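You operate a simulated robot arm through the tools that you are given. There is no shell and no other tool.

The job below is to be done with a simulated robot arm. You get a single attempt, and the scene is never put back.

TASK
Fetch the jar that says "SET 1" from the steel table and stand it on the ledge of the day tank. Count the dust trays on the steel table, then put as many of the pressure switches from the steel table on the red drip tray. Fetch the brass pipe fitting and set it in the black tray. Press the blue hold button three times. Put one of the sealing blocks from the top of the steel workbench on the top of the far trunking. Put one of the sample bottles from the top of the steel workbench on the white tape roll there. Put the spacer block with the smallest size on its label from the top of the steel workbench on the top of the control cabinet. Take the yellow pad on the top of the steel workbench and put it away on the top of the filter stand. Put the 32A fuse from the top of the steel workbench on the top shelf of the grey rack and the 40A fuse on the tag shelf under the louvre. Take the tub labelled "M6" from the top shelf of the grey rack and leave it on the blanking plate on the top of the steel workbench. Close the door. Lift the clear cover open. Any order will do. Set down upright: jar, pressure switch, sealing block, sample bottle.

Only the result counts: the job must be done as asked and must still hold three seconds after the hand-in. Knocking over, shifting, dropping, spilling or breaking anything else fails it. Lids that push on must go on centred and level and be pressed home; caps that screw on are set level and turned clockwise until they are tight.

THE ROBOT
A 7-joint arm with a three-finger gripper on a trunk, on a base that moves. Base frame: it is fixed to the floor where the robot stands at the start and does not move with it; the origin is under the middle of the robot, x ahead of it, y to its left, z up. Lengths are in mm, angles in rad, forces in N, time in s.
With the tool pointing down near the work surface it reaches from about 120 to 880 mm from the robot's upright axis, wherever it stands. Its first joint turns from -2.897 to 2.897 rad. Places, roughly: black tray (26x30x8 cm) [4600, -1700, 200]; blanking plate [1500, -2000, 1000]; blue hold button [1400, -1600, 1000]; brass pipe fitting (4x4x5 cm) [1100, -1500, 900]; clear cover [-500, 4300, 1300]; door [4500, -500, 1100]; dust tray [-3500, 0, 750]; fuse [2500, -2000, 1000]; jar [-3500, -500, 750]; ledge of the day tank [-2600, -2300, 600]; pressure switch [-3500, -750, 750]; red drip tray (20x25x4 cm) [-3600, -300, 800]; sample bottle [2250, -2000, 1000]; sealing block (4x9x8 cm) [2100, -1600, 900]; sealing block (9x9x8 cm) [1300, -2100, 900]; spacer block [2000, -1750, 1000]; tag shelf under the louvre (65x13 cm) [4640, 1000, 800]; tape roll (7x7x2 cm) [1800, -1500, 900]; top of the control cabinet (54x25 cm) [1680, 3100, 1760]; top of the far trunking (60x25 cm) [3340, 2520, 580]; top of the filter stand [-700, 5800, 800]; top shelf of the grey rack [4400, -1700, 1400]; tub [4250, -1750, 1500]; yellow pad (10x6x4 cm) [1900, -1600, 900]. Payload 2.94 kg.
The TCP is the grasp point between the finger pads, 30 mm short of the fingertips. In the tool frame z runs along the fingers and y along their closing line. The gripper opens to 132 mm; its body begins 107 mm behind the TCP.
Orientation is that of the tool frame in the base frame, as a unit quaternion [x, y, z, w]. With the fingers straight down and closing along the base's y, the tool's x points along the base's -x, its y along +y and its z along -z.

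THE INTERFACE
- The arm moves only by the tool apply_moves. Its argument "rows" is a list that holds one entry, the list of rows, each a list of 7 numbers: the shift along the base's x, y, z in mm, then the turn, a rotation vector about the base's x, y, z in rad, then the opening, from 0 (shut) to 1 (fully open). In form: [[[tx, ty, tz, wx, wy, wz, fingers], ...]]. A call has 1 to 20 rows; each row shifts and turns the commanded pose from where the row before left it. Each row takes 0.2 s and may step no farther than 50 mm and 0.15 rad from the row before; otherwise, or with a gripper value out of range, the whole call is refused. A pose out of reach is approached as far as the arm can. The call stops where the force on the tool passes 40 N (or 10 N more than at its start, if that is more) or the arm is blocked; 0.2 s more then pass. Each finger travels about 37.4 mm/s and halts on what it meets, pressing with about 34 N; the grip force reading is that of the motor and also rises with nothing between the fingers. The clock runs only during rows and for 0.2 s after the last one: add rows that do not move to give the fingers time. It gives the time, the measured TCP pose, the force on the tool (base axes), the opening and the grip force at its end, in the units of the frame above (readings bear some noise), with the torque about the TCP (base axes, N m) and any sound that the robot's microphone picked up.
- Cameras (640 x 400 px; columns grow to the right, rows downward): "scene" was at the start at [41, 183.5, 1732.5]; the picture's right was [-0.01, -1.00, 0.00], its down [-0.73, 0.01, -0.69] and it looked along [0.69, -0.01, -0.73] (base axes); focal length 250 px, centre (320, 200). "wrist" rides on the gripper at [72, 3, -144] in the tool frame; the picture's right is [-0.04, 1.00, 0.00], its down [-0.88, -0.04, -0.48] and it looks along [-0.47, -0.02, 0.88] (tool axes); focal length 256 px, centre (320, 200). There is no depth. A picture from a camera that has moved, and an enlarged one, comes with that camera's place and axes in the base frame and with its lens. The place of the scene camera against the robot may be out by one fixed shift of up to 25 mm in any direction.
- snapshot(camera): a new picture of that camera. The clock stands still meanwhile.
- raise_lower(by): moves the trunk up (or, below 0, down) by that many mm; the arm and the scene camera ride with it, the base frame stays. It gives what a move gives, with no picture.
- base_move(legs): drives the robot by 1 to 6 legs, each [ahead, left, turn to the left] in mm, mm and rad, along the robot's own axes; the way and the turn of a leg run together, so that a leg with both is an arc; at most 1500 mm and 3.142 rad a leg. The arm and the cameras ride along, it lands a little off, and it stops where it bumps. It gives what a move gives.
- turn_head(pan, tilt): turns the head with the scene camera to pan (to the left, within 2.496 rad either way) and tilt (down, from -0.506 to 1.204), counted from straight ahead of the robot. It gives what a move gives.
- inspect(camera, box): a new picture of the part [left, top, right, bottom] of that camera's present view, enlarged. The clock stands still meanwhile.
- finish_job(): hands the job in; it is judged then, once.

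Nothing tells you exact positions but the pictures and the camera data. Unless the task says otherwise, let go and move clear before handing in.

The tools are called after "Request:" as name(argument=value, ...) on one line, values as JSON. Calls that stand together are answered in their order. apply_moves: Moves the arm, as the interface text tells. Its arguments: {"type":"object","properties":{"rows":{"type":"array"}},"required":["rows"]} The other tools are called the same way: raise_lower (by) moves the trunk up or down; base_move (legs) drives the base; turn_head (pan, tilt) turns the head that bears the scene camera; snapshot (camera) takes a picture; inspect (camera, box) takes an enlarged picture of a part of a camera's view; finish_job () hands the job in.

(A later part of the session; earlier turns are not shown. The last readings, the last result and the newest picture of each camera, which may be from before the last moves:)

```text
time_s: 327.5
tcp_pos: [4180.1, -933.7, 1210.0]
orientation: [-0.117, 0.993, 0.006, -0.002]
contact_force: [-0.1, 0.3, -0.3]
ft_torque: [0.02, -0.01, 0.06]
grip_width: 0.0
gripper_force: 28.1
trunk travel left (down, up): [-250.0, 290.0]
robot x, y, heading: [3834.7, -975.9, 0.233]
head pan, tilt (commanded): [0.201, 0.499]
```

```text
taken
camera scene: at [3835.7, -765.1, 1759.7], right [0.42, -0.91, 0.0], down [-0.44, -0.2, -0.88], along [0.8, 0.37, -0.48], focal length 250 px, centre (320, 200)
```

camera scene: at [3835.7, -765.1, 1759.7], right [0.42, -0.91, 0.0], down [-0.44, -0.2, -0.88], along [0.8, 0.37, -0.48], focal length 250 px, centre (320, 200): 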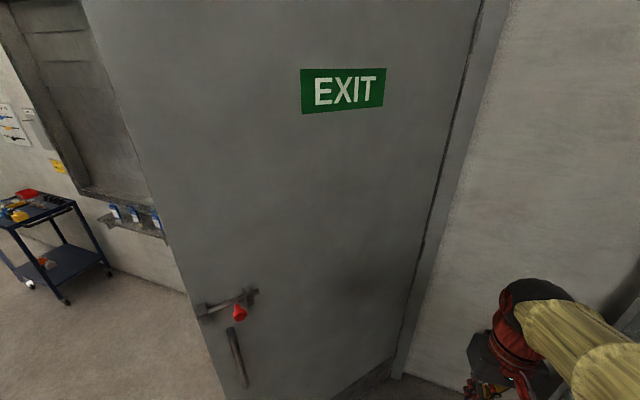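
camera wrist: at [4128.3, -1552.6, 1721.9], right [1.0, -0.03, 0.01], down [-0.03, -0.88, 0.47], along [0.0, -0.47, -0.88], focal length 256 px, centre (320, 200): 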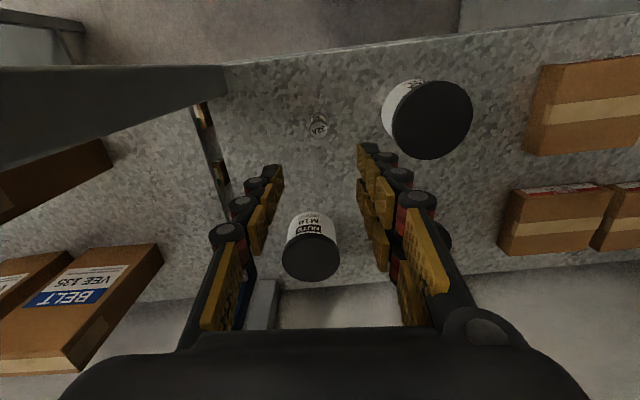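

I now have the door geometry: hinge near (4828,-812), free edge near (4075,-315). I'll stand on the rack side and push the leaf shut with closed, tilted fingers above the handle.

Request:
base_move(legs=[[228, 24, 0], [0, 0, 0.3]])

Request:
apply_moves(rows=[[[-20, 20, 10, 0.075, -0.13, 0, 0], [-20, 20, 10, 0.075, -0.13, 0, 0], [-20, 20, 10, 0.075, -0.13, 0, 0], [-20, 20, 10, 0.075, -0.13, 0, 0], [-20, 20, 10, 0.075, -0.13, 0, 0], [0, 0, 0, 0, 0, 0, 0]]])

Request:
turn_head(pan=0.3, tilt=0.6)

Request:
snapshot(camera="scene")

Request:
snapshot(camera="wrist")

```text
time_s: 330.2
tcp_pos: [4368.2, -754.0, 1209.8]
orientation: [-0.267, 0.964, 0.005, -0.002]
contact_force: [0.0, -0.5, -1.3]
ft_torque: [0.02, -0.02, 0.0]
grip_width: 0.1
gripper_force: 28.3
trunk travel left (down, up): [-250.0, 290.0]
robot x, y, heading: [4050.3, -896.8, 0.54]
head pan, tilt (commanded): [0.201, 0.499]
```

```text
time_s: 331.6
tcp_pos: [4268.3, -652.4, 1257.9]
orientation: [-0.25, 0.896, 0.096, 0.354]
contact_force: [0.4, 0.0, 0.1]
ft_torque: [0.03, -0.02, -0.01]
grip_width: 0.0
gripper_force: 28.5
trunk travel left (down, up): [-250.0, 290.0]
robot x, y, heading: [4052.5, -902.1, 0.544]
head pan, tilt (commanded): [0.201, 0.499]
```

```text
time_s: 332.3
tcp_pos: [4267.6, -652.6, 1258.6]
orientation: [-0.251, 0.896, 0.096, 0.353]
contact_force: [-1.0, 1.0, 0.3]
ft_torque: [-0.05, -0.01, 0.01]
grip_width: 0.2
gripper_force: 28.5
trunk travel left (down, up): [-250.0, 290.0]
robot x, y, heading: [4053.0, -898.2, 0.543]
head pan, tilt (commanded): [0.3, 0.6]
```

```text
taken
camera scene: at [3978.5, -690.3, 1750.7], right [0.74, -0.67, 0.0], down [-0.38, -0.42, -0.83], along [0.55, 0.61, -0.56], focal length 250 px, centre (320, 200)
```

scene: 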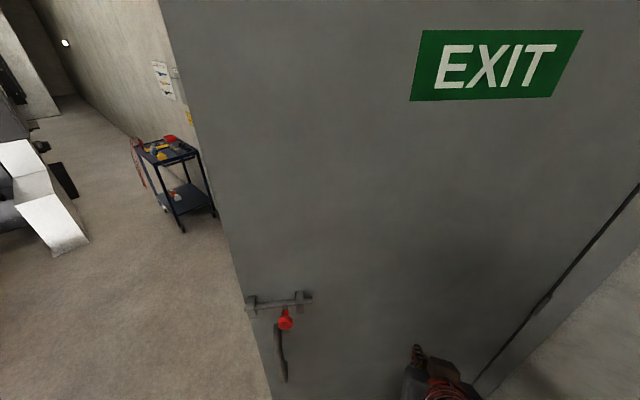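

```text
taken
camera wrist: at [4137.8, -728.8, 1315.7], right [-0.49, 0.87, 0.03], down [0.29, 0.14, 0.95], along [0.82, 0.47, -0.32], focal length 256 px, centre (320, 200)
```

wrist: 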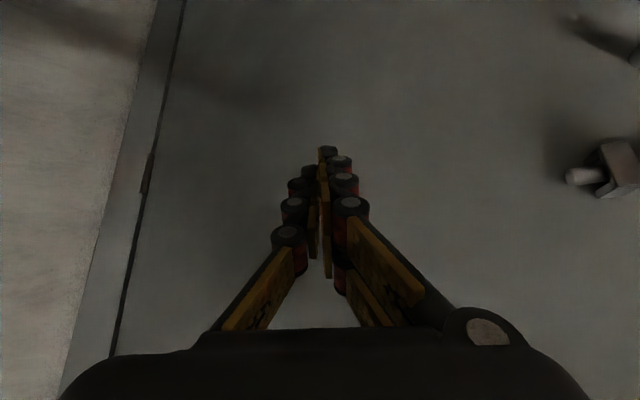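

The tool is tilted and near the leaf. Moving to a spot about 680 mm from the hinge, then touching the leaf.

Request:
apply_moves(rows=[[[-20, 44, 0, 0, 0, 0, 0], [-20, 44, 0, 0, 0, 0, 0], [-22, 44, 0, 0, 0, 0, 0], [11, 17, 0, 0, 0, 0, 0], [11, 17, 0, 0, 0, 0, 0], [5, 8, 0, 0, 0, 0, 0], [0, 0, 0, 0, 0, 0, 0]]])

Request:
snapshot(camera="scene")

Request:
snapshot(camera="wrist")

```text
time_s: 333.9
tcp_pos: [4232.7, -479.8, 1258.0]
orientation: [-0.251, 0.896, 0.096, 0.353]
contact_force: [-0.2, -0.9, -0.8]
ft_torque: [0.01, 0.01, 0.02]
grip_width: 0.4
gripper_force: 29.0
trunk travel left (down, up): [-250.0, 290.0]
robot x, y, heading: [4052.0, -895.6, 0.54]
head pan, tilt (commanded): [0.3, 0.6]
```

```text
taken
camera scene: at [3978.6, -690.3, 1750.7], right [0.74, -0.67, 0.0], down [-0.38, -0.42, -0.83], along [0.55, 0.61, -0.56], focal length 250 px, centre (320, 200)
```

scene: 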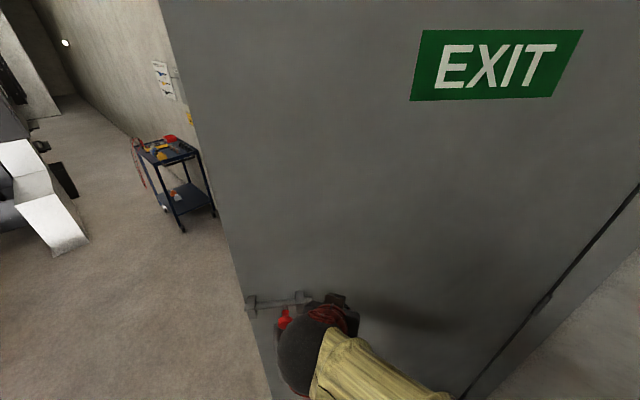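

```text
taken
camera wrist: at [4102.2, -556.2, 1315.7], right [-0.49, 0.87, 0.02], down [0.29, 0.14, 0.95], along [0.82, 0.47, -0.32], focal length 256 px, centre (320, 200)
```

wrist: 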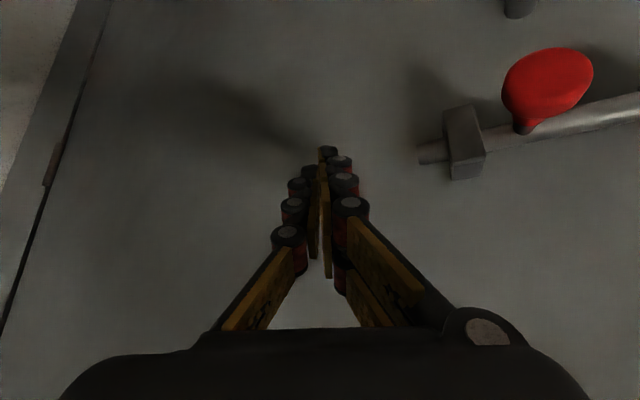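

About 50 mm from contact, clear of the slide bolt. Pushing along the arc about the hinge, first a short stretch.

Request:
apply_moves(rows=[[[8.7, 14.7, 0, 0, 0, 0, 0], [8.7, 14.7, 0, 0, 0, 0, 0], [9.4, 14.2, 0, 0, 0, 0, 0], [9.4, 14.2, 0, 0, 0, 0, 0], [10, 13.7, 0, 0, 0, 0, 0], [10, 13.7, 0, 0, 0, 0, 0]]])

```text
time_s: 335.3
tcp_pos: [4288.7, -393.8, 1258.4]
orientation: [-0.251, 0.896, 0.096, 0.353]
contact_force: [0.0, 0.2, 0.1]
ft_torque: [0.03, 0.02, -0.01]
grip_width: 0.1
gripper_force: 29.2
trunk travel left (down, up): [-250.0, 290.0]
robot x, y, heading: [4049.2, -900.2, 0.538]
head pan, tilt (commanded): [0.3, 0.6]
```

Request:
snapshot(camera="wrist")

Request:
snapshot(camera="scene")

```text
taken
camera wrist: at [4158.7, -469.9, 1316.8], right [-0.49, 0.87, 0.02], down [0.29, 0.14, 0.95], along [0.82, 0.47, -0.32], focal length 256 px, centre (320, 200)
```

wrist: 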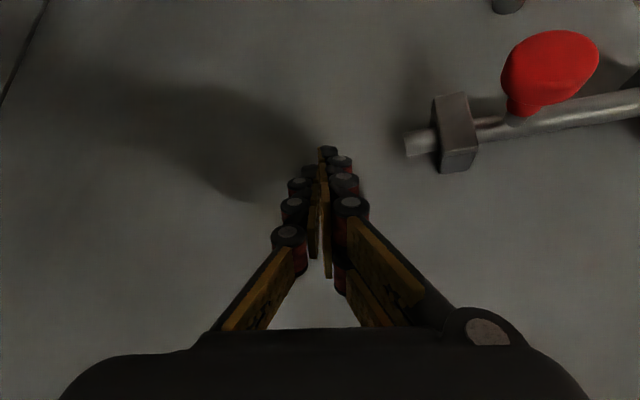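

```text
taken
camera scene: at [3978.6, -689.7, 1750.6], right [0.74, -0.67, 0.0], down [-0.38, -0.42, -0.82], along [0.55, 0.61, -0.57], focal length 250 px, centre (320, 200)
```

scene: 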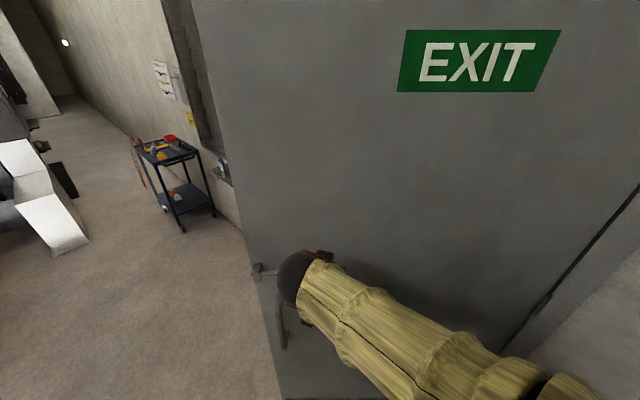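

The leaf is moving with very little force. Continuing along the arc.

Request:
apply_moves(rows=[[[21.7, 26.5, 0, 0, 0, 0, 0], [22.7, 25.2, 0, 0, 0, 0, 0], [24.2, 24.2, 0, 0, 0, 0, 0], [25.2, 23, 0, 0, 0, 0, 0], [26.4, 21.6, 0, 0, 0, 0, 0], [27.3, 20.2, 0, 0, 0, 0, 0], [28.4, 18.9, 0, 0, 0, 0, 0], [0, 0, 0, 0, 0, 0, 0]]])

Request:
snapshot(camera="scene")

Request:
snapshot(camera="wrist")

```text
time_s: 337.1
tcp_pos: [4463.8, -234.2, 1257.7]
orientation: [-0.252, 0.896, 0.097, 0.353]
contact_force: [0.6, 0.3, 0.1]
ft_torque: [-0.01, 0.01, 0.03]
grip_width: 0.0
gripper_force: 28.4
trunk travel left (down, up): [-250.0, 290.0]
robot x, y, heading: [4052.7, -899.8, 0.541]
head pan, tilt (commanded): [0.3, 0.6]
```

```text
taken
camera scene: at [3978.8, -689.8, 1750.6], right [0.74, -0.67, 0.0], down [-0.38, -0.42, -0.82], along [0.55, 0.61, -0.57], focal length 250 px, centre (320, 200)
```

scene: 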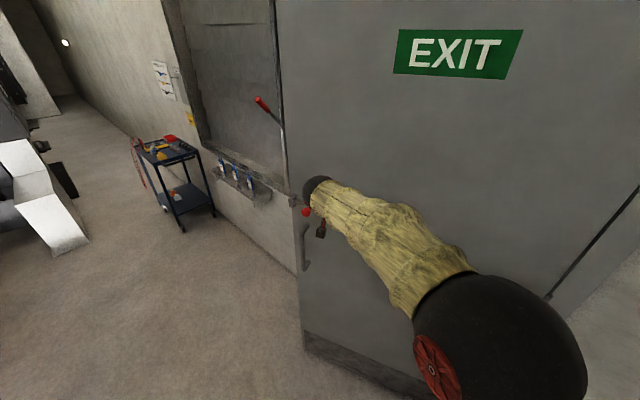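

```text
taken
camera wrist: at [4334.3, -310.3, 1316.6], right [-0.49, 0.87, 0.03], down [0.29, 0.14, 0.95], along [0.82, 0.47, -0.32], focal length 256 px, centre (320, 200)
```

wrist: 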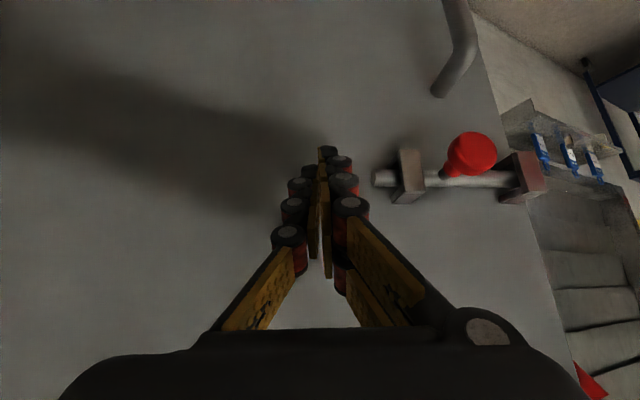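

The door is about half closed. I'll draw the arm back, move the base closer, and push the rest.

Request:
apply_moves(rows=[[[-35, -33, 0, 0, 0, 0, 0], [-35, -33, 0, 0, 0, 0, 0], [-35, -33, 0, 0, 0, 0, 0], [-35, -33, 0, 0, 0, 0, 0], [-35, -33, 0, 0, 0, 0, 0], [-35, -33, 0, 0, 0, 0, 0], [-35, -33, 0, 0, 0, 0, 0], [-35, -33, 0, 0, 0, 0, 0]]])

Request:
base_move(legs=[[335, 80, 0]])

Request:
snapshot(camera="wrist")

```text
time_s: 338.9
tcp_pos: [4184.2, -501.3, 1262.2]
orientation: [-0.251, 0.897, 0.096, 0.353]
contact_force: [-0.5, -0.9, 0.4]
ft_torque: [0.01, 0.01, -0.02]
grip_width: 0.1
gripper_force: 28.3
trunk travel left (down, up): [-250.0, 290.0]
robot x, y, heading: [4050.3, -895.3, 0.543]
head pan, tilt (commanded): [0.3, 0.6]
```

```text
time_s: 341.1
tcp_pos: [4429.2, -260.5, 1261.8]
orientation: [-0.251, 0.897, 0.095, 0.352]
contact_force: [0.0, -0.2, -0.4]
ft_torque: [-0.01, 0.02, -0.03]
grip_width: 0.0
gripper_force: 28.8
trunk travel left (down, up): [-250.0, 290.0]
robot x, y, heading: [4298.1, -659.1, 0.543]
head pan, tilt (commanded): [0.3, 0.6]
```

```text
taken
camera wrist: at [4299.6, -336.9, 1319.1], right [-0.49, 0.87, 0.02], down [0.29, 0.14, 0.95], along [0.82, 0.47, -0.32], focal length 256 px, centre (320, 200)
```

wrist: 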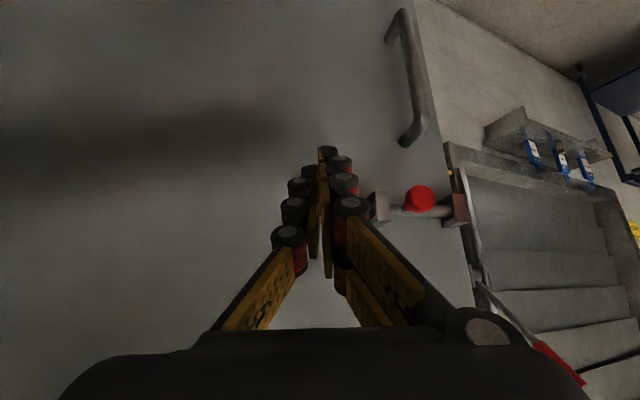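

Request:
apply_moves(rows=[[[39.3, 2, 0, 0, 0, 0, 0], [38.5, 0.2, 0, 0, 0, 0, 0], [34.3, 1.7, 0, 0, 0, 0, 0], [30.6, 9.2, 0, 0, 0, 0, 0], [28.9, 12.3, 0, 0, 0, 0, 0], [28.4, 10.4, 0, 0, 0, 0, 0], [0, 0, 0, 0, 0, 0, 0]]])

Request:
snapshot(camera="wrist")

Request:
snapshot(camera="scene")

```text
time_s: 342.7
tcp_pos: [4629.7, -224.9, 1259.9]
orientation: [-0.25, 0.896, 0.095, 0.353]
contact_force: [0.6, 0.8, 0.2]
ft_torque: [-0.03, 0.02, 0.0]
grip_width: 0.0
gripper_force: 28.4
trunk travel left (down, up): [-250.0, 290.0]
robot x, y, heading: [4296.1, -660.2, 0.541]
head pan, tilt (commanded): [0.3, 0.6]
```

```text
taken
camera wrist: at [4501.0, -300.7, 1318.0], right [-0.49, 0.87, 0.02], down [0.29, 0.14, 0.95], along [0.82, 0.47, -0.32], focal length 256 px, centre (320, 200)
```

wrist: 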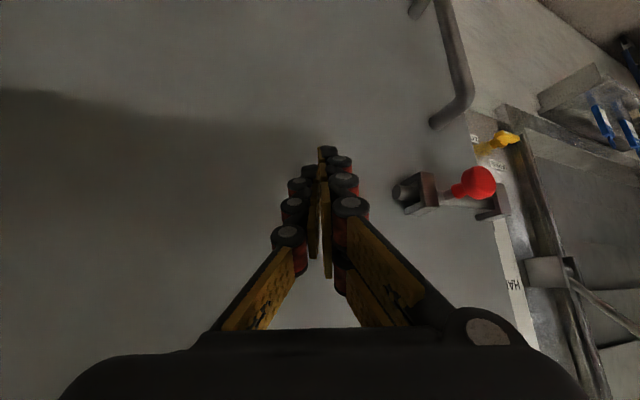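

```text
taken
camera scene: at [4224.0, -451.2, 1750.6], right [0.74, -0.67, 0.0], down [-0.38, -0.42, -0.82], along [0.55, 0.61, -0.57], focal length 250 px, centre (320, 200)
```

scene: 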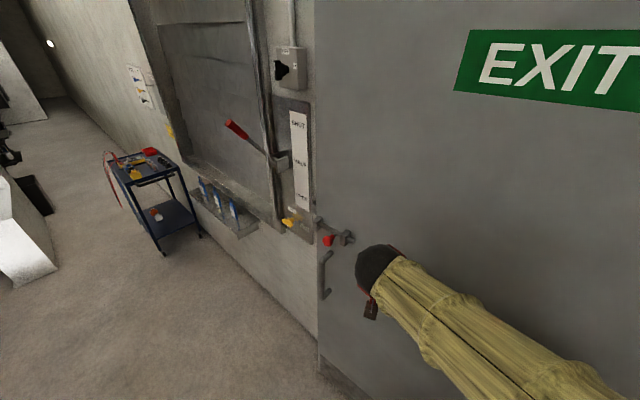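

Request:
apply_moves(rows=[[[30, 9.3, 0, 0, 0, 0, 0], [30.4, 7.8, 0, 0, 0, 0, 0], [29.7, 6, 0, 0, 0, 0, 0], [20, 4, 0, 0, 0, 0, 0], [0, 0, 0, 0, 0, 0, 0]]])

Request:
snapshot(camera="wrist")

Request:
snapshot(camera="scene")

```text
time_s: 343.9
tcp_pos: [4740.8, -196.8, 1261.7]
orientation: [-0.25, 0.896, 0.096, 0.353]
contact_force: [-0.3, 0.6, 0.2]
ft_torque: [0.04, 0.01, -0.02]
grip_width: 0.0
gripper_force: 28.7
trunk travel left (down, up): [-250.0, 290.0]
robot x, y, heading: [4299.2, -661.0, 0.539]
head pan, tilt (commanded): [0.3, 0.6]
```

```text
taken
camera wrist: at [4610.4, -273.6, 1319.2], right [-0.49, 0.87, 0.03], down [0.29, 0.14, 0.95], along [0.82, 0.47, -0.32], focal length 256 px, centre (320, 200)
```

wrist: 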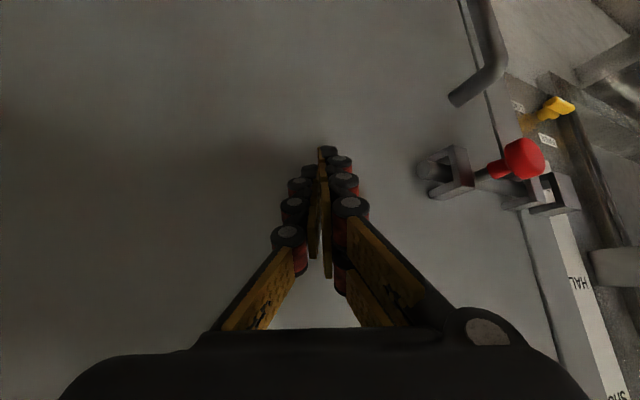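

```text
taken
camera scene: at [4223.1, -451.6, 1750.6], right [0.74, -0.67, 0.0], down [-0.38, -0.42, -0.82], along [0.55, 0.61, -0.57], focal length 250 px, centre (320, 200)
```

scene: 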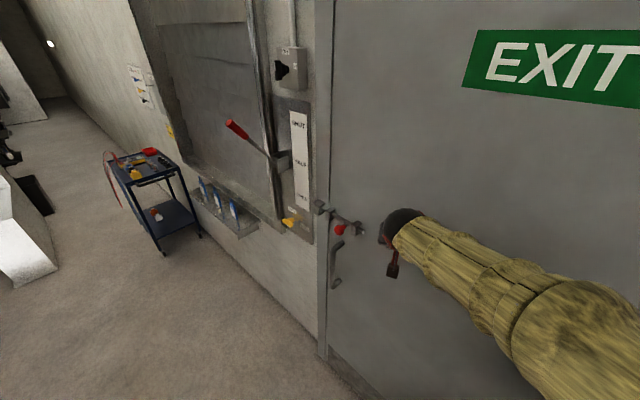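

Nearly shut: the frame now shows beside the leaf. Pushing the last bit gently until resistance.

Request:
apply_moves(rows=[[[12, 1.5, 0, 0, 0, 0, 0], [12, 1.5, 0, 0, 0, 0, 0], [10, 1, 0, 0, 0, 0, 0], [10, 1, 0, 0, 0, 0, 0], [0, 0, 0, 0, 0, 0, 0]]])

Request:
inspect(camera="scene", box=[270, 140, 430, 300])

```text
time_s: 344.4
tcp_pos: [4741.9, -196.7, 1261.6]
orientation: [-0.253, 0.897, 0.097, 0.35]
contact_force: [-28.9, -7.9, 7.4]
ft_torque: [0.22, -0.12, 0.22]
grip_width: 0.0
gripper_force: 28.3
trunk travel left (down, up): [-250.0, 290.0]
robot x, y, heading: [4292.9, -660.7, 0.539]
head pan, tilt (commanded): [0.3, 0.6]
stopped in row 2: the force on the tool passed its limit at 52 N (the readings are from after the stop); the commanded pose is now the measured one
```

```text
2.50 times, centred on (350, 220) of scene
camera zoom: at [4216.9, -454.2, 1750.8], right [0.75, -0.67, 0.0], down [-0.37, -0.42, -0.83], along [0.55, 0.62, -0.56], focal length 624 px, centre (245, 150)
```

zoom: 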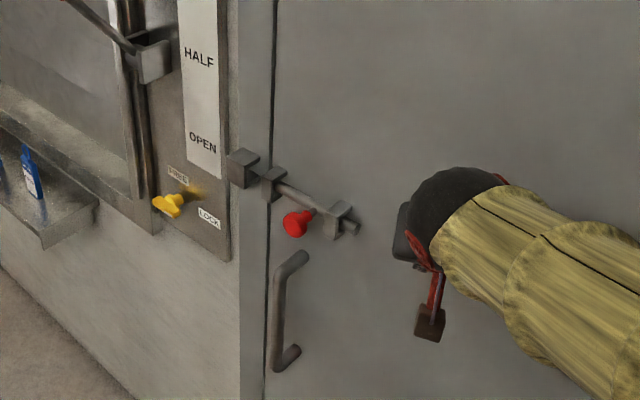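

The leaf met the frame (52 N stop). I'll back off and verify that it stays closed.

Request:
apply_moves(rows=[[[-10, -3, 0, 0, 0, 0, 0], [-20, -10, 0, 0, 0, 0, 0], [-30, -20, 0, 0, 0, 0, 0], [-40, -25, 0, 0, 0, 0, 0], [-40, -28, 0, 0, 0, 0, 0], [-40, -28, 0, 0, 0, 0, 0], [0, 0, 0, 0, 0, 0, 0]]])

Request:
snapshot(camera="scene")

Request:
inspect(camera="scene", box=[270, 140, 430, 300])

```text
time_s: 345.9
tcp_pos: [4565.6, -310.6, 1258.5]
orientation: [-0.252, 0.897, 0.096, 0.35]
contact_force: [-0.6, -0.3, -0.1]
ft_torque: [0.05, -0.01, -0.02]
grip_width: 0.1
gripper_force: 28.7
trunk travel left (down, up): [-250.0, 290.0]
robot x, y, heading: [4292.3, -654.7, 0.542]
head pan, tilt (commanded): [0.3, 0.6]
```

```text
taken
camera scene: at [4222.1, -452.0, 1750.7], right [0.75, -0.67, 0.0], down [-0.38, -0.42, -0.83], along [0.55, 0.62, -0.56], focal length 250 px, centre (320, 200)
```

scene: 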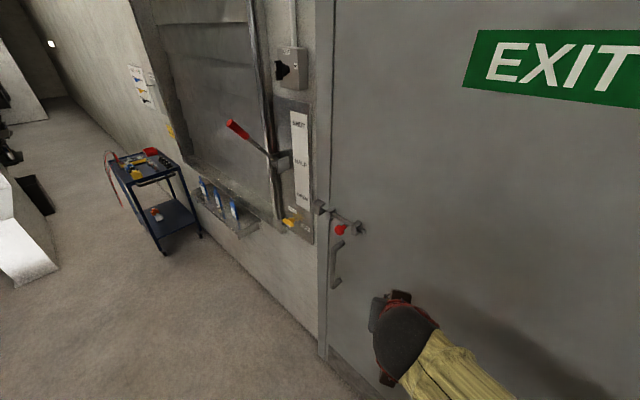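

```text
2.50 times, centred on (350, 220) of scene
camera zoom: at [4222.1, -452.0, 1750.7], right [0.75, -0.67, 0.0], down [-0.38, -0.42, -0.83], along [0.55, 0.62, -0.56], focal length 624 px, centre (245, 150)
```

zoom: 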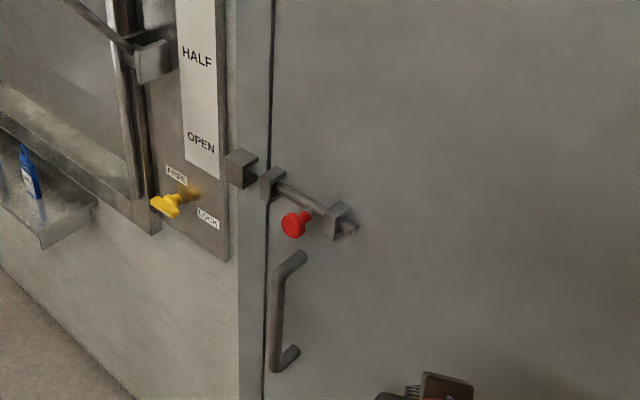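

The door stays shut. Now I'll level the tool, retract, and drive back to the bench for a sealing block.

Request:
apply_moves(rows=[[[-15, -15, 0, -0.075, 0.13, 0, 0], [-15, -15, 0, -0.075, 0.13, 0, 0], [-15, -15, 0, -0.075, 0.13, 0, 0], [-15, -15, 0, -0.075, 0.13, 0, 0], [0, 0, 0, -0.075, 0.13, 0, 0], [0, 0, 0, 0, 0, 0, 1]]])

Request:
base_move(legs=[[0, 0, -2.03], [0, -1500, 0], [0, -960, 0]])

```text
time_s: 347.4
tcp_pos: [4507.3, -371.4, 1260.1]
orientation: [-0.268, 0.963, 0.006, -0.006]
contact_force: [0.8, -0.1, -0.4]
ft_torque: [-0.05, -0.02, -0.02]
grip_width: 24.7
gripper_force: 0.1
trunk travel left (down, up): [-250.0, 290.0]
robot x, y, heading: [4295.7, -659.1, 0.538]
head pan, tilt (commanded): [0.3, 0.6]
```

```text
time_s: 364.2
tcp_pos: [2046.9, -1300.6, 1258.2]
orientation: [0.651, 0.759, 0.007, 0.0]
contact_force: [1.1, -0.2, -0.2]
ft_torque: [0.01, -0.02, 0.0]
grip_width: 132.1
gripper_force: 0.0
trunk travel left (down, up): [-250.0, 290.0]
robot x, y, heading: [1862.2, -996.8, -1.418]
head pan, tilt (commanded): [0.3, 0.6]
```

Request:
snapshot(camera="wrist")

Request:
turn_head(pan=0.0, tilt=0.8)

Request:
snapshot(camera="scene")

```text
taken
camera wrist: at [2038.1, -1230.4, 1404.1], right [0.99, 0.11, 0.01], down [0.09, -0.88, 0.47], along [0.06, -0.46, -0.88], focal length 256 px, centre (320, 200)
```

wrist: 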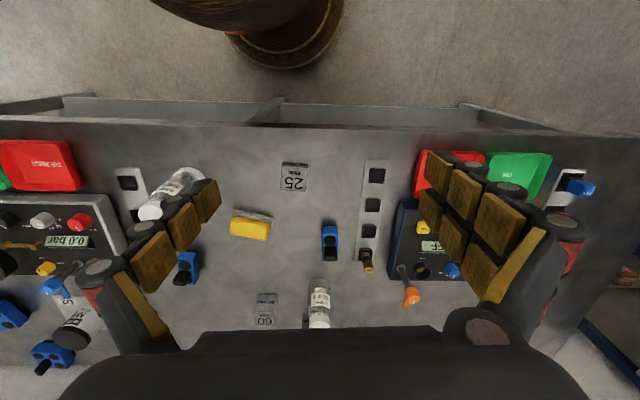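

```text
time_s: 365.0
tcp_pos: [2048.4, -1299.7, 1259.3]
orientation: [0.651, 0.759, 0.007, 0.001]
contact_force: [0.1, -0.2, -0.2]
ft_torque: [0.0, -0.01, -0.01]
grip_width: 132.2
gripper_force: 0.1
trunk travel left (down, up): [-250.0, 290.0]
robot x, y, heading: [1857.4, -996.3, -1.421]
head pan, tilt (commanded): [0.0, 0.799]
```

```text
taken
camera scene: at [2045.4, -1021.5, 1733.8], right [-0.99, -0.15, 0.0], down [-0.11, 0.71, -0.7], along [0.11, -0.69, -0.72], focal length 250 px, centre (320, 200)
```

scene: 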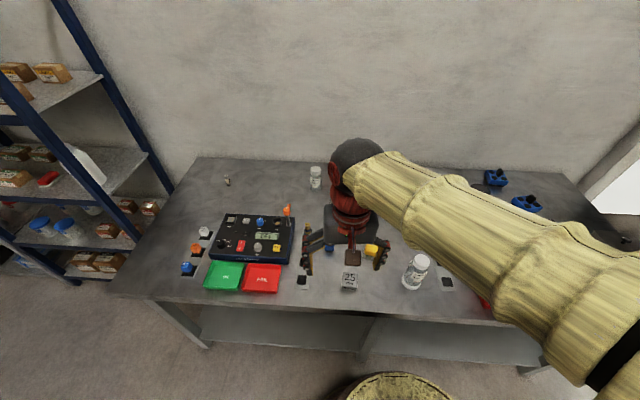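

Block B is near (2104,-1577). Moving the hand over for a close look at its shape.

Request:
apply_moves(rows=[[[14, -40, -15, -0.0099, 0.0099, 0, 1], [14, -40, -15, 0, 0, 0, 1], [14, -40, -15, 0, 0, 0, 1], [14, -40, -15, 0, 0, 0, 1], [0, -10, 0, 0, 0, 0, 1], [0, 0, 0, 0, 0, 0, 1]]])

Request:
inspect(camera="wrist", box=[220, 100, 440, 260])

Request:
snapshot(camera="wrist")

```text
time_s: 366.4
tcp_pos: [2103.0, -1470.9, 1199.1]
orientation: [0.651, 0.759, 0.0, 0.001]
contact_force: [-0.7, 0.2, 0.4]
ft_torque: [-0.03, -0.02, -0.03]
grip_width: 132.0
gripper_force: 0.1
trunk travel left (down, up): [-250.0, 290.0]
robot x, y, heading: [1858.1, -997.4, -1.411]
head pan, tilt (commanded): [0.0, 0.799]
```

```text
2.50 times, centred on (330, 180) of wrist
camera zoom: at [2096.7, -1400.4, 1343.0], right [0.99, 0.11, 0.0], down [0.1, -0.87, 0.48], along [0.05, -0.47, -0.88], focal length 640 px, centre (295, 250)
```

zoom: 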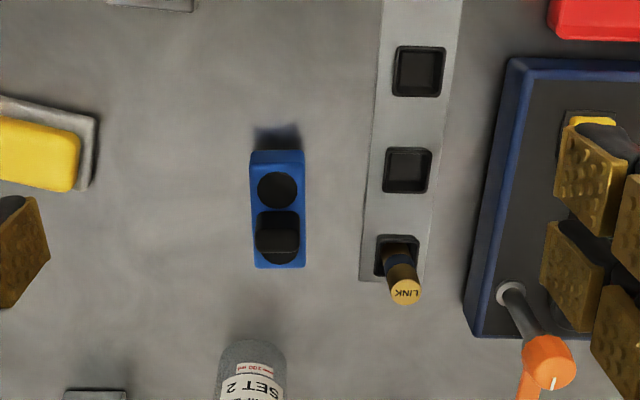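

```text
taken
camera wrist: at [2096.7, -1400.4, 1343.0], right [0.99, 0.11, 0.0], down [0.1, -0.87, 0.48], along [0.05, -0.47, -0.88], focal length 256 px, centre (320, 200)
```

wrist: 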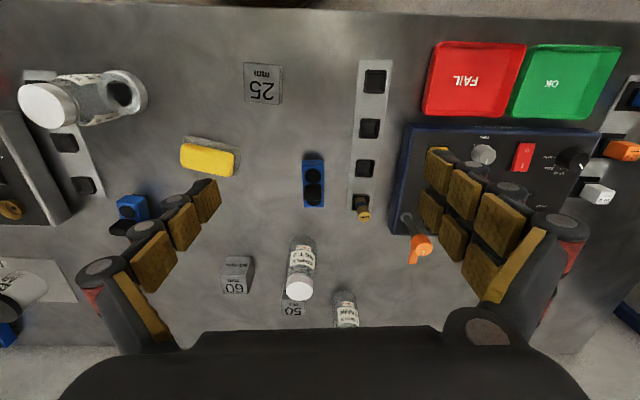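

The block's long axis lines up with the tool, so the fingers can close on its 40 mm width. Moving above it.

Request:
apply_moves(rows=[[[1, -38, -30, 0, 0, 0, 0.6], [1, -38, -30, 0, 0, 0, 0.6], [0, -38, -30, 0, 0, 0, 0.6], [0, 0, -30, 0, 0, 0, 0.6], [0, 0, 0, 0, 0, 0, 0.6]]])

Request:
snapshot(camera="wrist")

```text
time_s: 367.6
tcp_pos: [2106.7, -1583.5, 1078.2]
orientation: [0.651, 0.759, 0.001, 0.001]
contact_force: [-0.3, 0.4, 0.1]
ft_torque: [-0.01, -0.02, 0.02]
grip_width: 79.4
gripper_force: 0.0
trunk travel left (down, up): [-250.0, 290.0]
robot x, y, heading: [1856.1, -993.7, -1.418]
head pan, tilt (commanded): [0.0, 0.799]
```

```text
taken
camera wrist: at [2099.6, -1513.4, 1223.0], right [0.99, 0.11, 0.0], down [0.1, -0.87, 0.48], along [0.05, -0.47, -0.88], focal length 256 px, centre (320, 200)
```

wrist: 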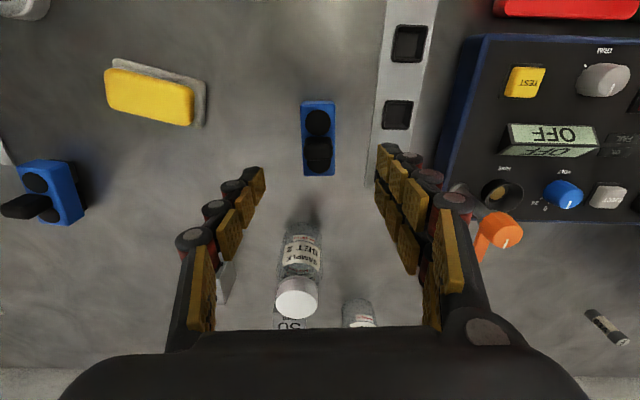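

Request:
apply_moves(rows=[[[-2, 0, -40, 0, 0, 0, 0.6], [0, 0, -40, 0, 0, 0, 0.6], [0, 0, -30, 0, 0, 0, 0.6], [0, 0, -20, 0, 0, 0, 0.6], [0, 0, -8, 0, 0, 0, 0.6], [0, 0, 0, 0, 0, 0, 0.6]]])

Request:
snapshot(camera="wrist")

```text
time_s: 369.0
tcp_pos: [2102.3, -1583.1, 940.8]
orientation: [0.651, 0.759, 0.001, 0.001]
contact_force: [0.1, -0.7, -0.1]
ft_torque: [-0.04, -0.02, -0.01]
grip_width: 79.1
gripper_force: 0.2
trunk travel left (down, up): [-250.0, 290.0]
robot x, y, heading: [1858.5, -996.5, -1.416]
head pan, tilt (commanded): [0.0, 0.799]
```

```text
taken
camera wrist: at [2095.8, -1511.7, 1085.3], right [0.99, 0.11, 0.0], down [0.1, -0.87, 0.48], along [0.05, -0.47, -0.88], focal length 256 px, centre (320, 200)
```

wrist: 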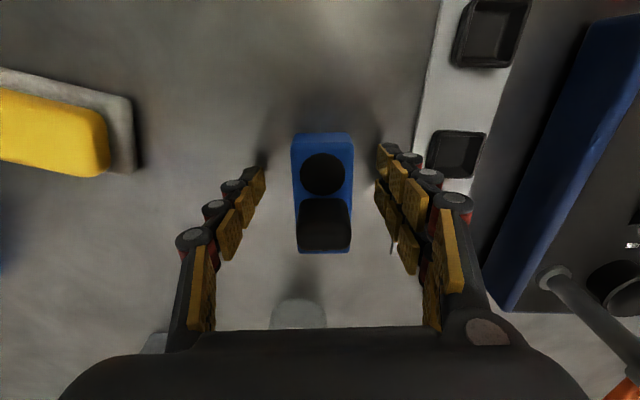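

Request:
apply_moves(rows=[[[0, 0, 0, 0, 0, 0, 0.1], [0, 0, 0, 0, 0, 0, 0.1], [0, 0, 0, 0, 0, 0, 0.1], [0, 0, 0, 0, 0, 0, 0.1], [0, 0, 0, 0, 0, 0, 0.1], [0, 0, 15, 0, 0, 0, 0.1], [0, 0, 0, 0, 0, 0, 0.1]]])

Request:
snapshot(camera="wrist")

```text
time_s: 370.6
tcp_pos: [2102.8, -1582.0, 955.5]
orientation: [0.651, 0.759, 0.001, 0.001]
contact_force: [-0.4, -0.3, -0.7]
ft_torque: [-0.01, 0.02, -0.04]
grip_width: 36.4
gripper_force: 33.5
trunk travel left (down, up): [-250.0, 290.0]
robot x, y, heading: [1857.2, -995.1, -1.421]
head pan, tilt (commanded): [0.0, 0.799]
```

```text
taken
camera wrist: at [2095.5, -1511.8, 1100.8], right [0.99, 0.11, 0.0], down [0.1, -0.87, 0.48], along [0.05, -0.47, -0.88], focal length 256 px, centre (320, 200)
```

wrist: 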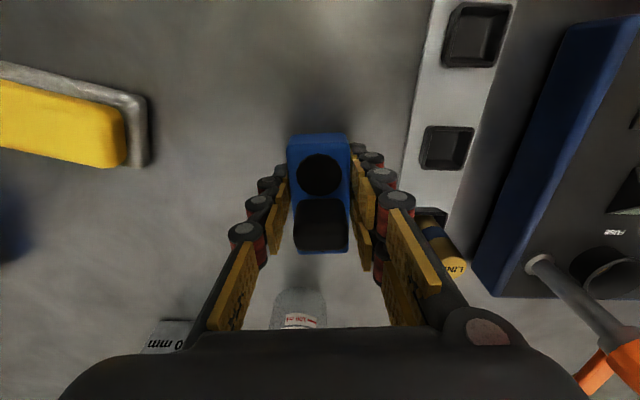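

Block is held. Lifting and retracting, then driving to the far trunking (the white low block by the far generator).

Request:
apply_moves(rows=[[[0, 0, 40, 0, 0, 0, 0.1], [0, 0, 40, 0, 0, 0, 0.1], [0, 0, 40, 0, 0, 0, 0.1], [0, 0, 40, 0, 0, 0, 0.1], [-10, 40, 20, 0, 0, 0, 0.1], [-15, 45, 10, 0, 0, 0, 0.1], [-15, 45, 10, 0, 0, 0, 0.1], [-15, 45, 0, 0, 0, 0, 0.1], [-15, 45, 0, 0, 0, 0, 0.1], [0, 0, 0, 0, 0, 0, 0.1]]])

Request:
base_move(legs=[[-400, 0, 0], [0, 0, 1.418], [1500, 0, 0], [220, 0, 0]])

```text
time_s: 372.8
tcp_pos: [2034.4, -1367.5, 1154.7]
orientation: [0.65, 0.76, 0.0, 0.001]
contact_force: [-0.3, -0.6, -0.5]
ft_torque: [0.0, -0.02, 0.01]
grip_width: 36.5
gripper_force: 33.9
trunk travel left (down, up): [-250.0, 290.0]
robot x, y, heading: [1860.3, -996.6, -1.418]
head pan, tilt (commanded): [0.0, 0.799]
```

```text
time_s: 387.1
tcp_pos: [3929.7, -502.7, 1155.1]
orientation: [0.006, 1.0, 0.001, 0.0]
contact_force: [0.2, 0.4, -0.8]
ft_torque: [0.01, 0.04, -0.01]
grip_width: 36.6
gripper_force: 33.9
trunk travel left (down, up): [-250.0, 290.0]
robot x, y, heading: [3530.1, -614.1, -0.016]
head pan, tilt (commanded): [0.0, 0.799]
```

Request:
base_move(legs=[[0, 0, 1.587], [1450, 0, 0]])

Request:
turn_head(pan=0.1, tilt=0.5)

Request:
snapshot(camera="scene")

```text
time_s: 397.9
tcp_pos: [3525.7, 1220.6, 1153.7]
orientation: [-0.687, 0.726, 0.0, 0.0]
contact_force: [0.1, 0.3, -0.8]
ft_torque: [0.0, 0.0, 0.01]
grip_width: 36.6
gripper_force: 34.3
trunk travel left (down, up): [-250.0, 290.0]
robot x, y, heading: [3617.8, 817.2, 1.511]
head pan, tilt (commanded): [0.0, 0.799]
```

```text
time_s: 398.7
tcp_pos: [3523.3, 1219.9, 1153.8]
orientation: [-0.687, 0.726, 0.001, -0.001]
contact_force: [0.8, -0.2, -0.3]
ft_torque: [0.01, 0.02, 0.02]
grip_width: 36.8
gripper_force: 34.7
trunk travel left (down, up): [-250.0, 290.0]
robot x, y, heading: [3618.9, 819.4, 1.514]
head pan, tilt (commanded): [0.099, 0.499]
```

```text
taken
camera scene: at [3413.7, 886.0, 1759.6], right [1.0, 0.04, 0.0], down [0.02, -0.48, -0.88], along [-0.04, 0.88, -0.48], focal length 250 px, centre (320, 200)
```

scene: 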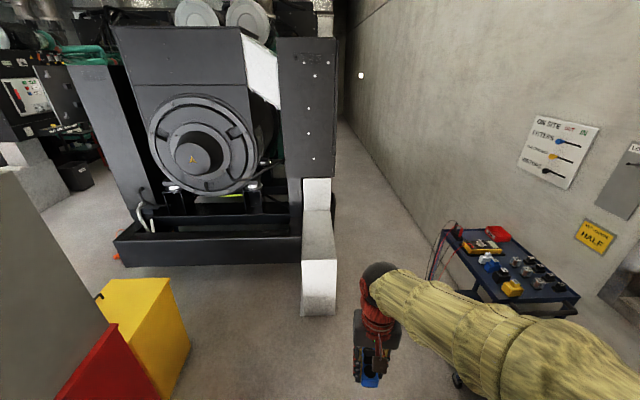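

Request:
inspect(camera="scene", box=[260, 160, 380, 330])

```text
2.35 times, centred on (320, 245) of scene
camera zoom: at [3413.7, 886.0, 1759.6], right [1.0, 0.04, 0.0], down [0.02, -0.48, -0.88], along [-0.04, 0.88, -0.48], focal length 587 px, centre (320, 94)
```

zoom: 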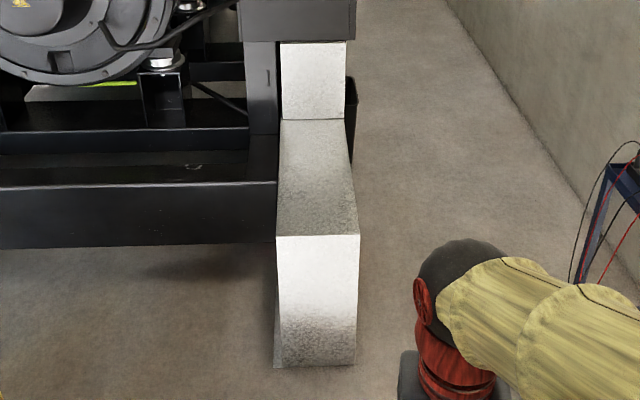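

The trunking top spans about x 3215–3470, y 2190–2835 at z≈580. I'll drive up to its near end and lower the trunk.

Request:
base_move(legs=[[0, 0, 0.058], [0, 270, 0], [960, 0, 0]])

Request:
turn_head(pan=0.0, tilt=0.8)

Request:
snapshot(camera="scene")

Request:
snapshot(camera="wrist")

```text
time_s: 405.7
tcp_pos: [3226.2, 2175.8, 1154.7]
orientation: [0.711, -0.703, -0.001, 0.001]
contact_force: [-1.0, -0.2, -1.4]
ft_torque: [-0.01, 0.01, 0.02]
grip_width: 36.3
gripper_force: 34.3
trunk travel left (down, up): [-250.0, 290.0]
robot x, y, heading: [3345.9, 1781.9, 1.578]
head pan, tilt (commanded): [0.099, 0.499]
```

```text
time_s: 406.5
tcp_pos: [3225.9, 2177.1, 1153.8]
orientation: [0.711, -0.703, -0.001, 0.0]
contact_force: [-0.5, 0.6, -1.2]
ft_torque: [-0.03, 0.01, 0.0]
grip_width: 36.6
gripper_force: 34.0
trunk travel left (down, up): [-250.0, 290.0]
robot x, y, heading: [3348.4, 1781.6, 1.581]
head pan, tilt (commanded): [0.0, 0.799]
```

```text
taken
camera scene: at [3146.2, 1827.9, 1733.8], right [1.0, 0.01, 0.0], down [0.01, -0.72, -0.7], along [-0.01, 0.7, -0.72], focal length 250 px, centre (320, 200)
```

scene: 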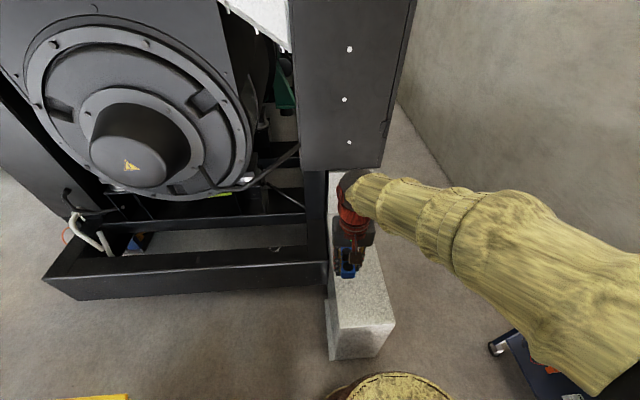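

```text
taken
camera wrist: at [3224.6, 2104.5, 1299.6], right [-1.0, 0.03, 0.0], down [0.03, 0.88, 0.48], along [0.01, 0.48, -0.88], focal length 256 px, centre (320, 200)
```

wrist: 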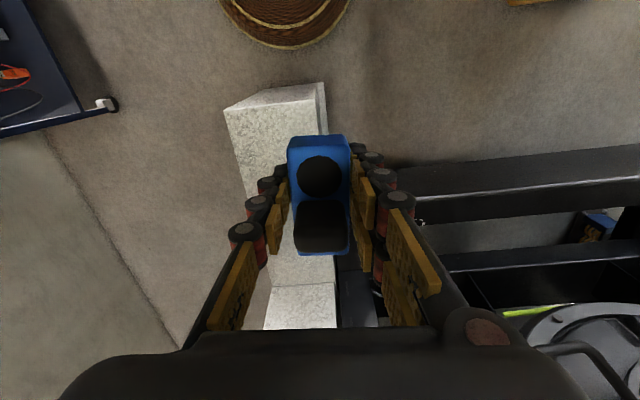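

The trunking top is clear below. Moving the block over its middle, then lowering the trunk.

Request:
apply_moves(rows=[[[29, 40, 0, 0, 0, 0, 0.1], [29, 40, 0, 0, 0, 0, 0.1], [29, 40, 0, 0, 0, 0, 0.1], [29, 42, 0, 0, 0, 0, 0.1], [0, 0, 0, 0, 0, 0, 0.1]]])

Request:
raise_lower(by=-250)

Request:
apply_moves(rows=[[[0, 0, -45, 0, 0, 0, 0.1], [0, 0, -45, 0, 0, 0, 0.1], [0, 0, -45, 0, 0, 0, 0.1], [0, 0, -45, 0, 0, 0, 0.1], [0, 0, -45, 0, 0, 0, 0.1], [0, 0, -20, 0, 0, 0, 0.1], [0, 0, 0, 0, 0, 0, 0.1]]])

Request:
snapshot(camera="wrist")

```text
refused: row 4 steps farther than a row can; nothing moved
```

```text
time_s: 409.1
tcp_pos: [3226.5, 2177.3, 906.3]
orientation: [0.711, -0.704, -0.001, 0.001]
contact_force: [-0.3, 0.2, -0.4]
ft_torque: [-0.02, 0.0, 0.04]
grip_width: 36.6
gripper_force: 34.3
trunk travel left (down, up): [0.0, 540.0]
robot x, y, heading: [3346.5, 1786.4, 1.579]
head pan, tilt (commanded): [0.0, 0.799]
```

```text
time_s: 410.7
tcp_pos: [3226.8, 2178.6, 657.4]
orientation: [0.711, -0.703, 0.0, 0.0]
contact_force: [0.0, -0.1, -0.9]
ft_torque: [-0.04, -0.02, 0.02]
grip_width: 36.7
gripper_force: 34.1
trunk travel left (down, up): [0.0, 540.0]
robot x, y, heading: [3345.9, 1783.3, 1.578]
head pan, tilt (commanded): [0.0, 0.799]
```

```text
taken
camera wrist: at [3225.4, 2105.2, 802.2], right [-1.0, 0.03, 0.0], down [0.03, 0.88, 0.48], along [0.01, 0.47, -0.88], focal length 256 px, centre (320, 200)
```

wrist: 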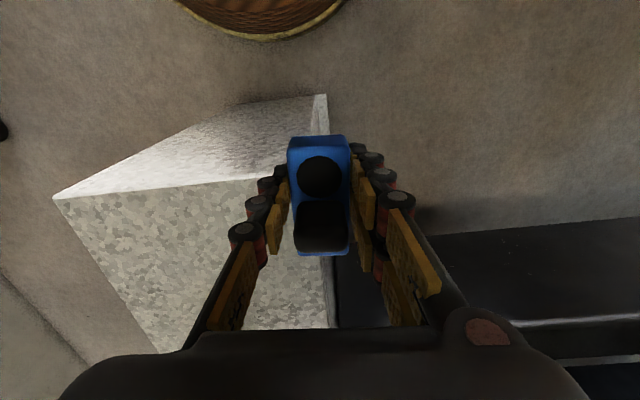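

The first step was refused but the pose is safe, in front of the corner. Raising a little and moving over the trunking in smaller steps.

Request:
apply_moves(rows=[[[0, 0, 25, 0, 0, 0, 0.1], [25, 35, 0, 0, 0, 0, 0.1], [25, 35, 0, 0, 0, 0, 0.1], [25, 35, 0, 0, 0, 0, 0.1], [25, 35, 0, 0, 0, 0, 0.1], [15, 20, 0, 0, 0, 0, 0.1], [0, 0, 0, 0, 0, 0, 0.1]]])

Request:
snapshot(camera="wrist")

```text
time_s: 412.3
tcp_pos: [3342.4, 2335.8, 685.2]
orientation: [0.711, -0.703, 0.0, 0.0]
contact_force: [0.5, 0.2, -1.6]
ft_torque: [-0.03, -0.02, -0.01]
grip_width: 36.7
gripper_force: 34.0
trunk travel left (down, up): [0.0, 540.0]
robot x, y, heading: [3350.4, 1784.5, 1.575]
head pan, tilt (commanded): [0.0, 0.799]
```

```text
taken
camera wrist: at [3339.3, 2262.9, 830.1], right [-1.0, 0.03, 0.0], down [0.03, 0.88, 0.48], along [0.01, 0.48, -0.88], focal length 256 px, centre (320, 200)
```

wrist: 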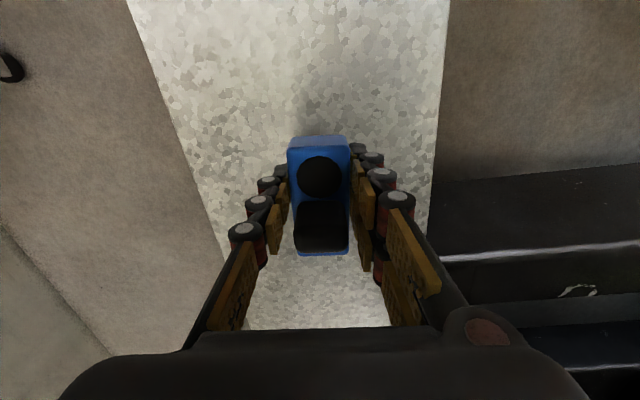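

Request:
apply_moves(rows=[[[5, 0, -30, 0, 0, 0, 0.1], [0, 0, -20, 0, 0, 0, 0.1], [0, 0, -6, 0, 0, 0, 0.1], [0, 0, -3, 0, 0, 0, 0.1], [0, 0, 0, 0, 0, 0, 0.1]]])

Request:
apply_moves(rows=[[[0, 0, -2, 0, 0, 0, 0.1], [0, 0, -2, 0, 0, 0, 0.1], [0, 0, 0, 0, 0, 0, 0.1]]])

```text
time_s: 413.5
tcp_pos: [3345.6, 2336.6, 625.8]
orientation: [0.711, -0.703, 0.0, 0.001]
contact_force: [0.1, 0.3, 0.1]
ft_torque: [0.02, -0.02, 0.03]
grip_width: 36.5
gripper_force: 34.3
trunk travel left (down, up): [0.0, 540.0]
robot x, y, heading: [3349.6, 1779.4, 1.588]
head pan, tilt (commanded): [0.0, 0.799]
```

```text
time_s: 414.3
tcp_pos: [3345.8, 2338.8, 623.8]
orientation: [0.711, -0.704, -0.002, -0.001]
contact_force: [-2.5, -4.2, 29.1]
ft_torque: [-0.06, 0.18, 0.01]
grip_width: 36.8
gripper_force: 33.9
trunk travel left (down, up): [0.0, 540.0]
robot x, y, heading: [3346.1, 1785.4, 1.576]
head pan, tilt (commanded): [0.0, 0.799]
```

Contact. Releasing and rising.

Request:
apply_moves(rows=[[[0, 0, 1.5, 0, 0, 0, 0.1], [0, 0, 0, 0, 0, 0, 0.6], [0, 0, 0, 0, 0, 0, 0.6], [0, 0, 0, 0, 0, 0, 0.6], [0, 0, 0, 0, 0, 0, 0.6], [0, 0, 20, 0, 0, 0, 0.6], [0, 0, 40, 0, 0, 0, 0.6], [0, 0, 45, 0, 0, 0, 0.6], [0, 0, 45, 0, 0, 0, 0.6], [0, 0, 0, 0, 0, 0, 0.6]]])

Request:
snapshot(camera="wrist")

```text
time_s: 416.5
tcp_pos: [3346.0, 2339.1, 773.9]
orientation: [0.711, -0.703, 0.0, 0.0]
contact_force: [0.5, 0.2, -0.3]
ft_torque: [0.02, -0.01, -0.03]
grip_width: 79.4
gripper_force: 0.1
trunk travel left (down, up): [0.0, 540.0]
robot x, y, heading: [3349.8, 1784.2, 1.578]
head pan, tilt (commanded): [0.0, 0.799]
```

```text
taken
camera wrist: at [3344.8, 2264.6, 918.9], right [-1.0, 0.03, 0.0], down [0.03, 0.88, 0.48], along [0.01, 0.47, -0.88], focal length 256 px, centre (320, 200)
```

wrist: 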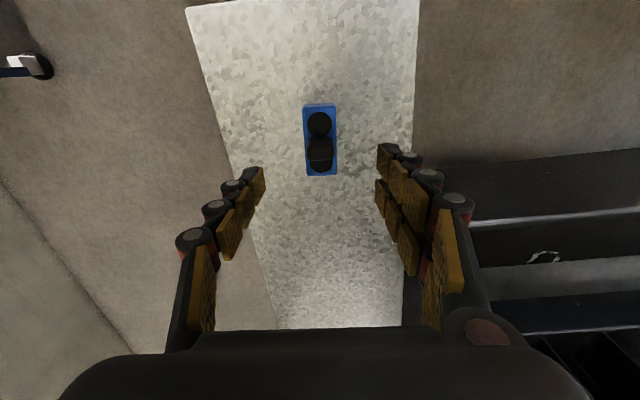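

The sealing block stands upright on the trunking. Raising the trunk, retracting, and heading back to the bench for the 25 mm spacer.

Request:
raise_lower(by=250)

Request:
apply_moves(rows=[[[0, -40, 20, 0, 0, 0, 1], [0, -40, 25, 0, 0, 0, 1], [0, -40, 25, 0, 0, 0, 1], [0, -40, 25, 0, 0, 0, 1], [0, -30, 25, 0, 0, 0, 1]]])

Request:
turn_head(pan=0.9, tilt=0.3)

Request:
snapshot(camera="scene")

Request:
base_move(legs=[[-150, 0, 0], [0, -200, 0], [-1500, 0, 0], [-750, 0, 0]])

```text
time_s: 419.1
tcp_pos: [3346.2, 2337.1, 1022.6]
orientation: [0.711, -0.703, 0.0, 0.0]
contact_force: [-0.2, -1.2, 0.4]
ft_torque: [-0.01, -0.04, 0.04]
grip_width: 79.1
gripper_force: 0.0
trunk travel left (down, up): [-250.0, 290.0]
robot x, y, heading: [3344.3, 1785.4, 1.576]
head pan, tilt (commanded): [0.0, 0.799]
```

```text
time_s: 420.2
tcp_pos: [3346.8, 2146.8, 1142.6]
orientation: [0.71, -0.704, 0.0, 0.001]
contact_force: [-0.1, -0.6, 0.6]
ft_torque: [0.04, 0.04, -0.02]
grip_width: 132.0
gripper_force: 0.0
trunk travel left (down, up): [-250.0, 290.0]
robot x, y, heading: [3345.4, 1784.1, 1.578]
head pan, tilt (commanded): [0.0, 0.799]
```

```text
time_s: 421.4
tcp_pos: [3347.1, 2148.2, 1142.7]
orientation: [0.711, -0.703, -0.001, 0.001]
contact_force: [-0.2, -1.1, 0.2]
ft_torque: [0.0, 0.0, 0.0]
grip_width: 132.2
gripper_force: 0.0
trunk travel left (down, up): [-250.0, 290.0]
robot x, y, heading: [3344.3, 1784.2, 1.586]
head pan, tilt (commanded): [0.901, 0.3]
```

```text
taken
camera scene: at [3073.4, 1804.6, 1778.1], right [0.61, 0.79, 0.0], down [0.23, -0.18, -0.96], along [-0.75, 0.59, -0.3], focal length 250 px, centre (320, 200)
```

scene: 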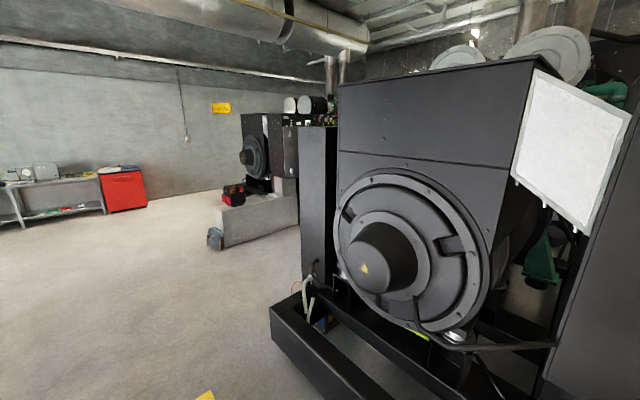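

```text
time_s: 434.6
tcp_pos: [3551.8, -220.8, 1142.7]
orientation: [0.709, -0.705, -0.001, 0.001]
contact_force: [0.2, -0.3, -1.0]
ft_torque: [0.01, -0.01, 0.02]
grip_width: 131.9
gripper_force: 0.1
trunk travel left (down, up): [-250.0, 290.0]
robot x, y, heading: [3551.2, -586.3, 1.572]
head pan, tilt (commanded): [0.901, 0.3]
```

Request:
base_move(legs=[[0, 0, -3.06], [0, -1500, 0], [0, -60, 0]])

```text
time_s: 449.8
tcp_pos: [1996.6, -1014.9, 1142.1]
orientation: [0.697, 0.718, 0.0, 0.0]
contact_force: [-0.8, -0.9, 0.9]
ft_torque: [-0.02, -0.04, -0.01]
grip_width: 132.0
gripper_force: 0.1
trunk travel left (down, up): [-250.0, 290.0]
robot x, y, heading: [1991.5, -653.9, -1.539]
head pan, tilt (commanded): [0.901, 0.3]
```

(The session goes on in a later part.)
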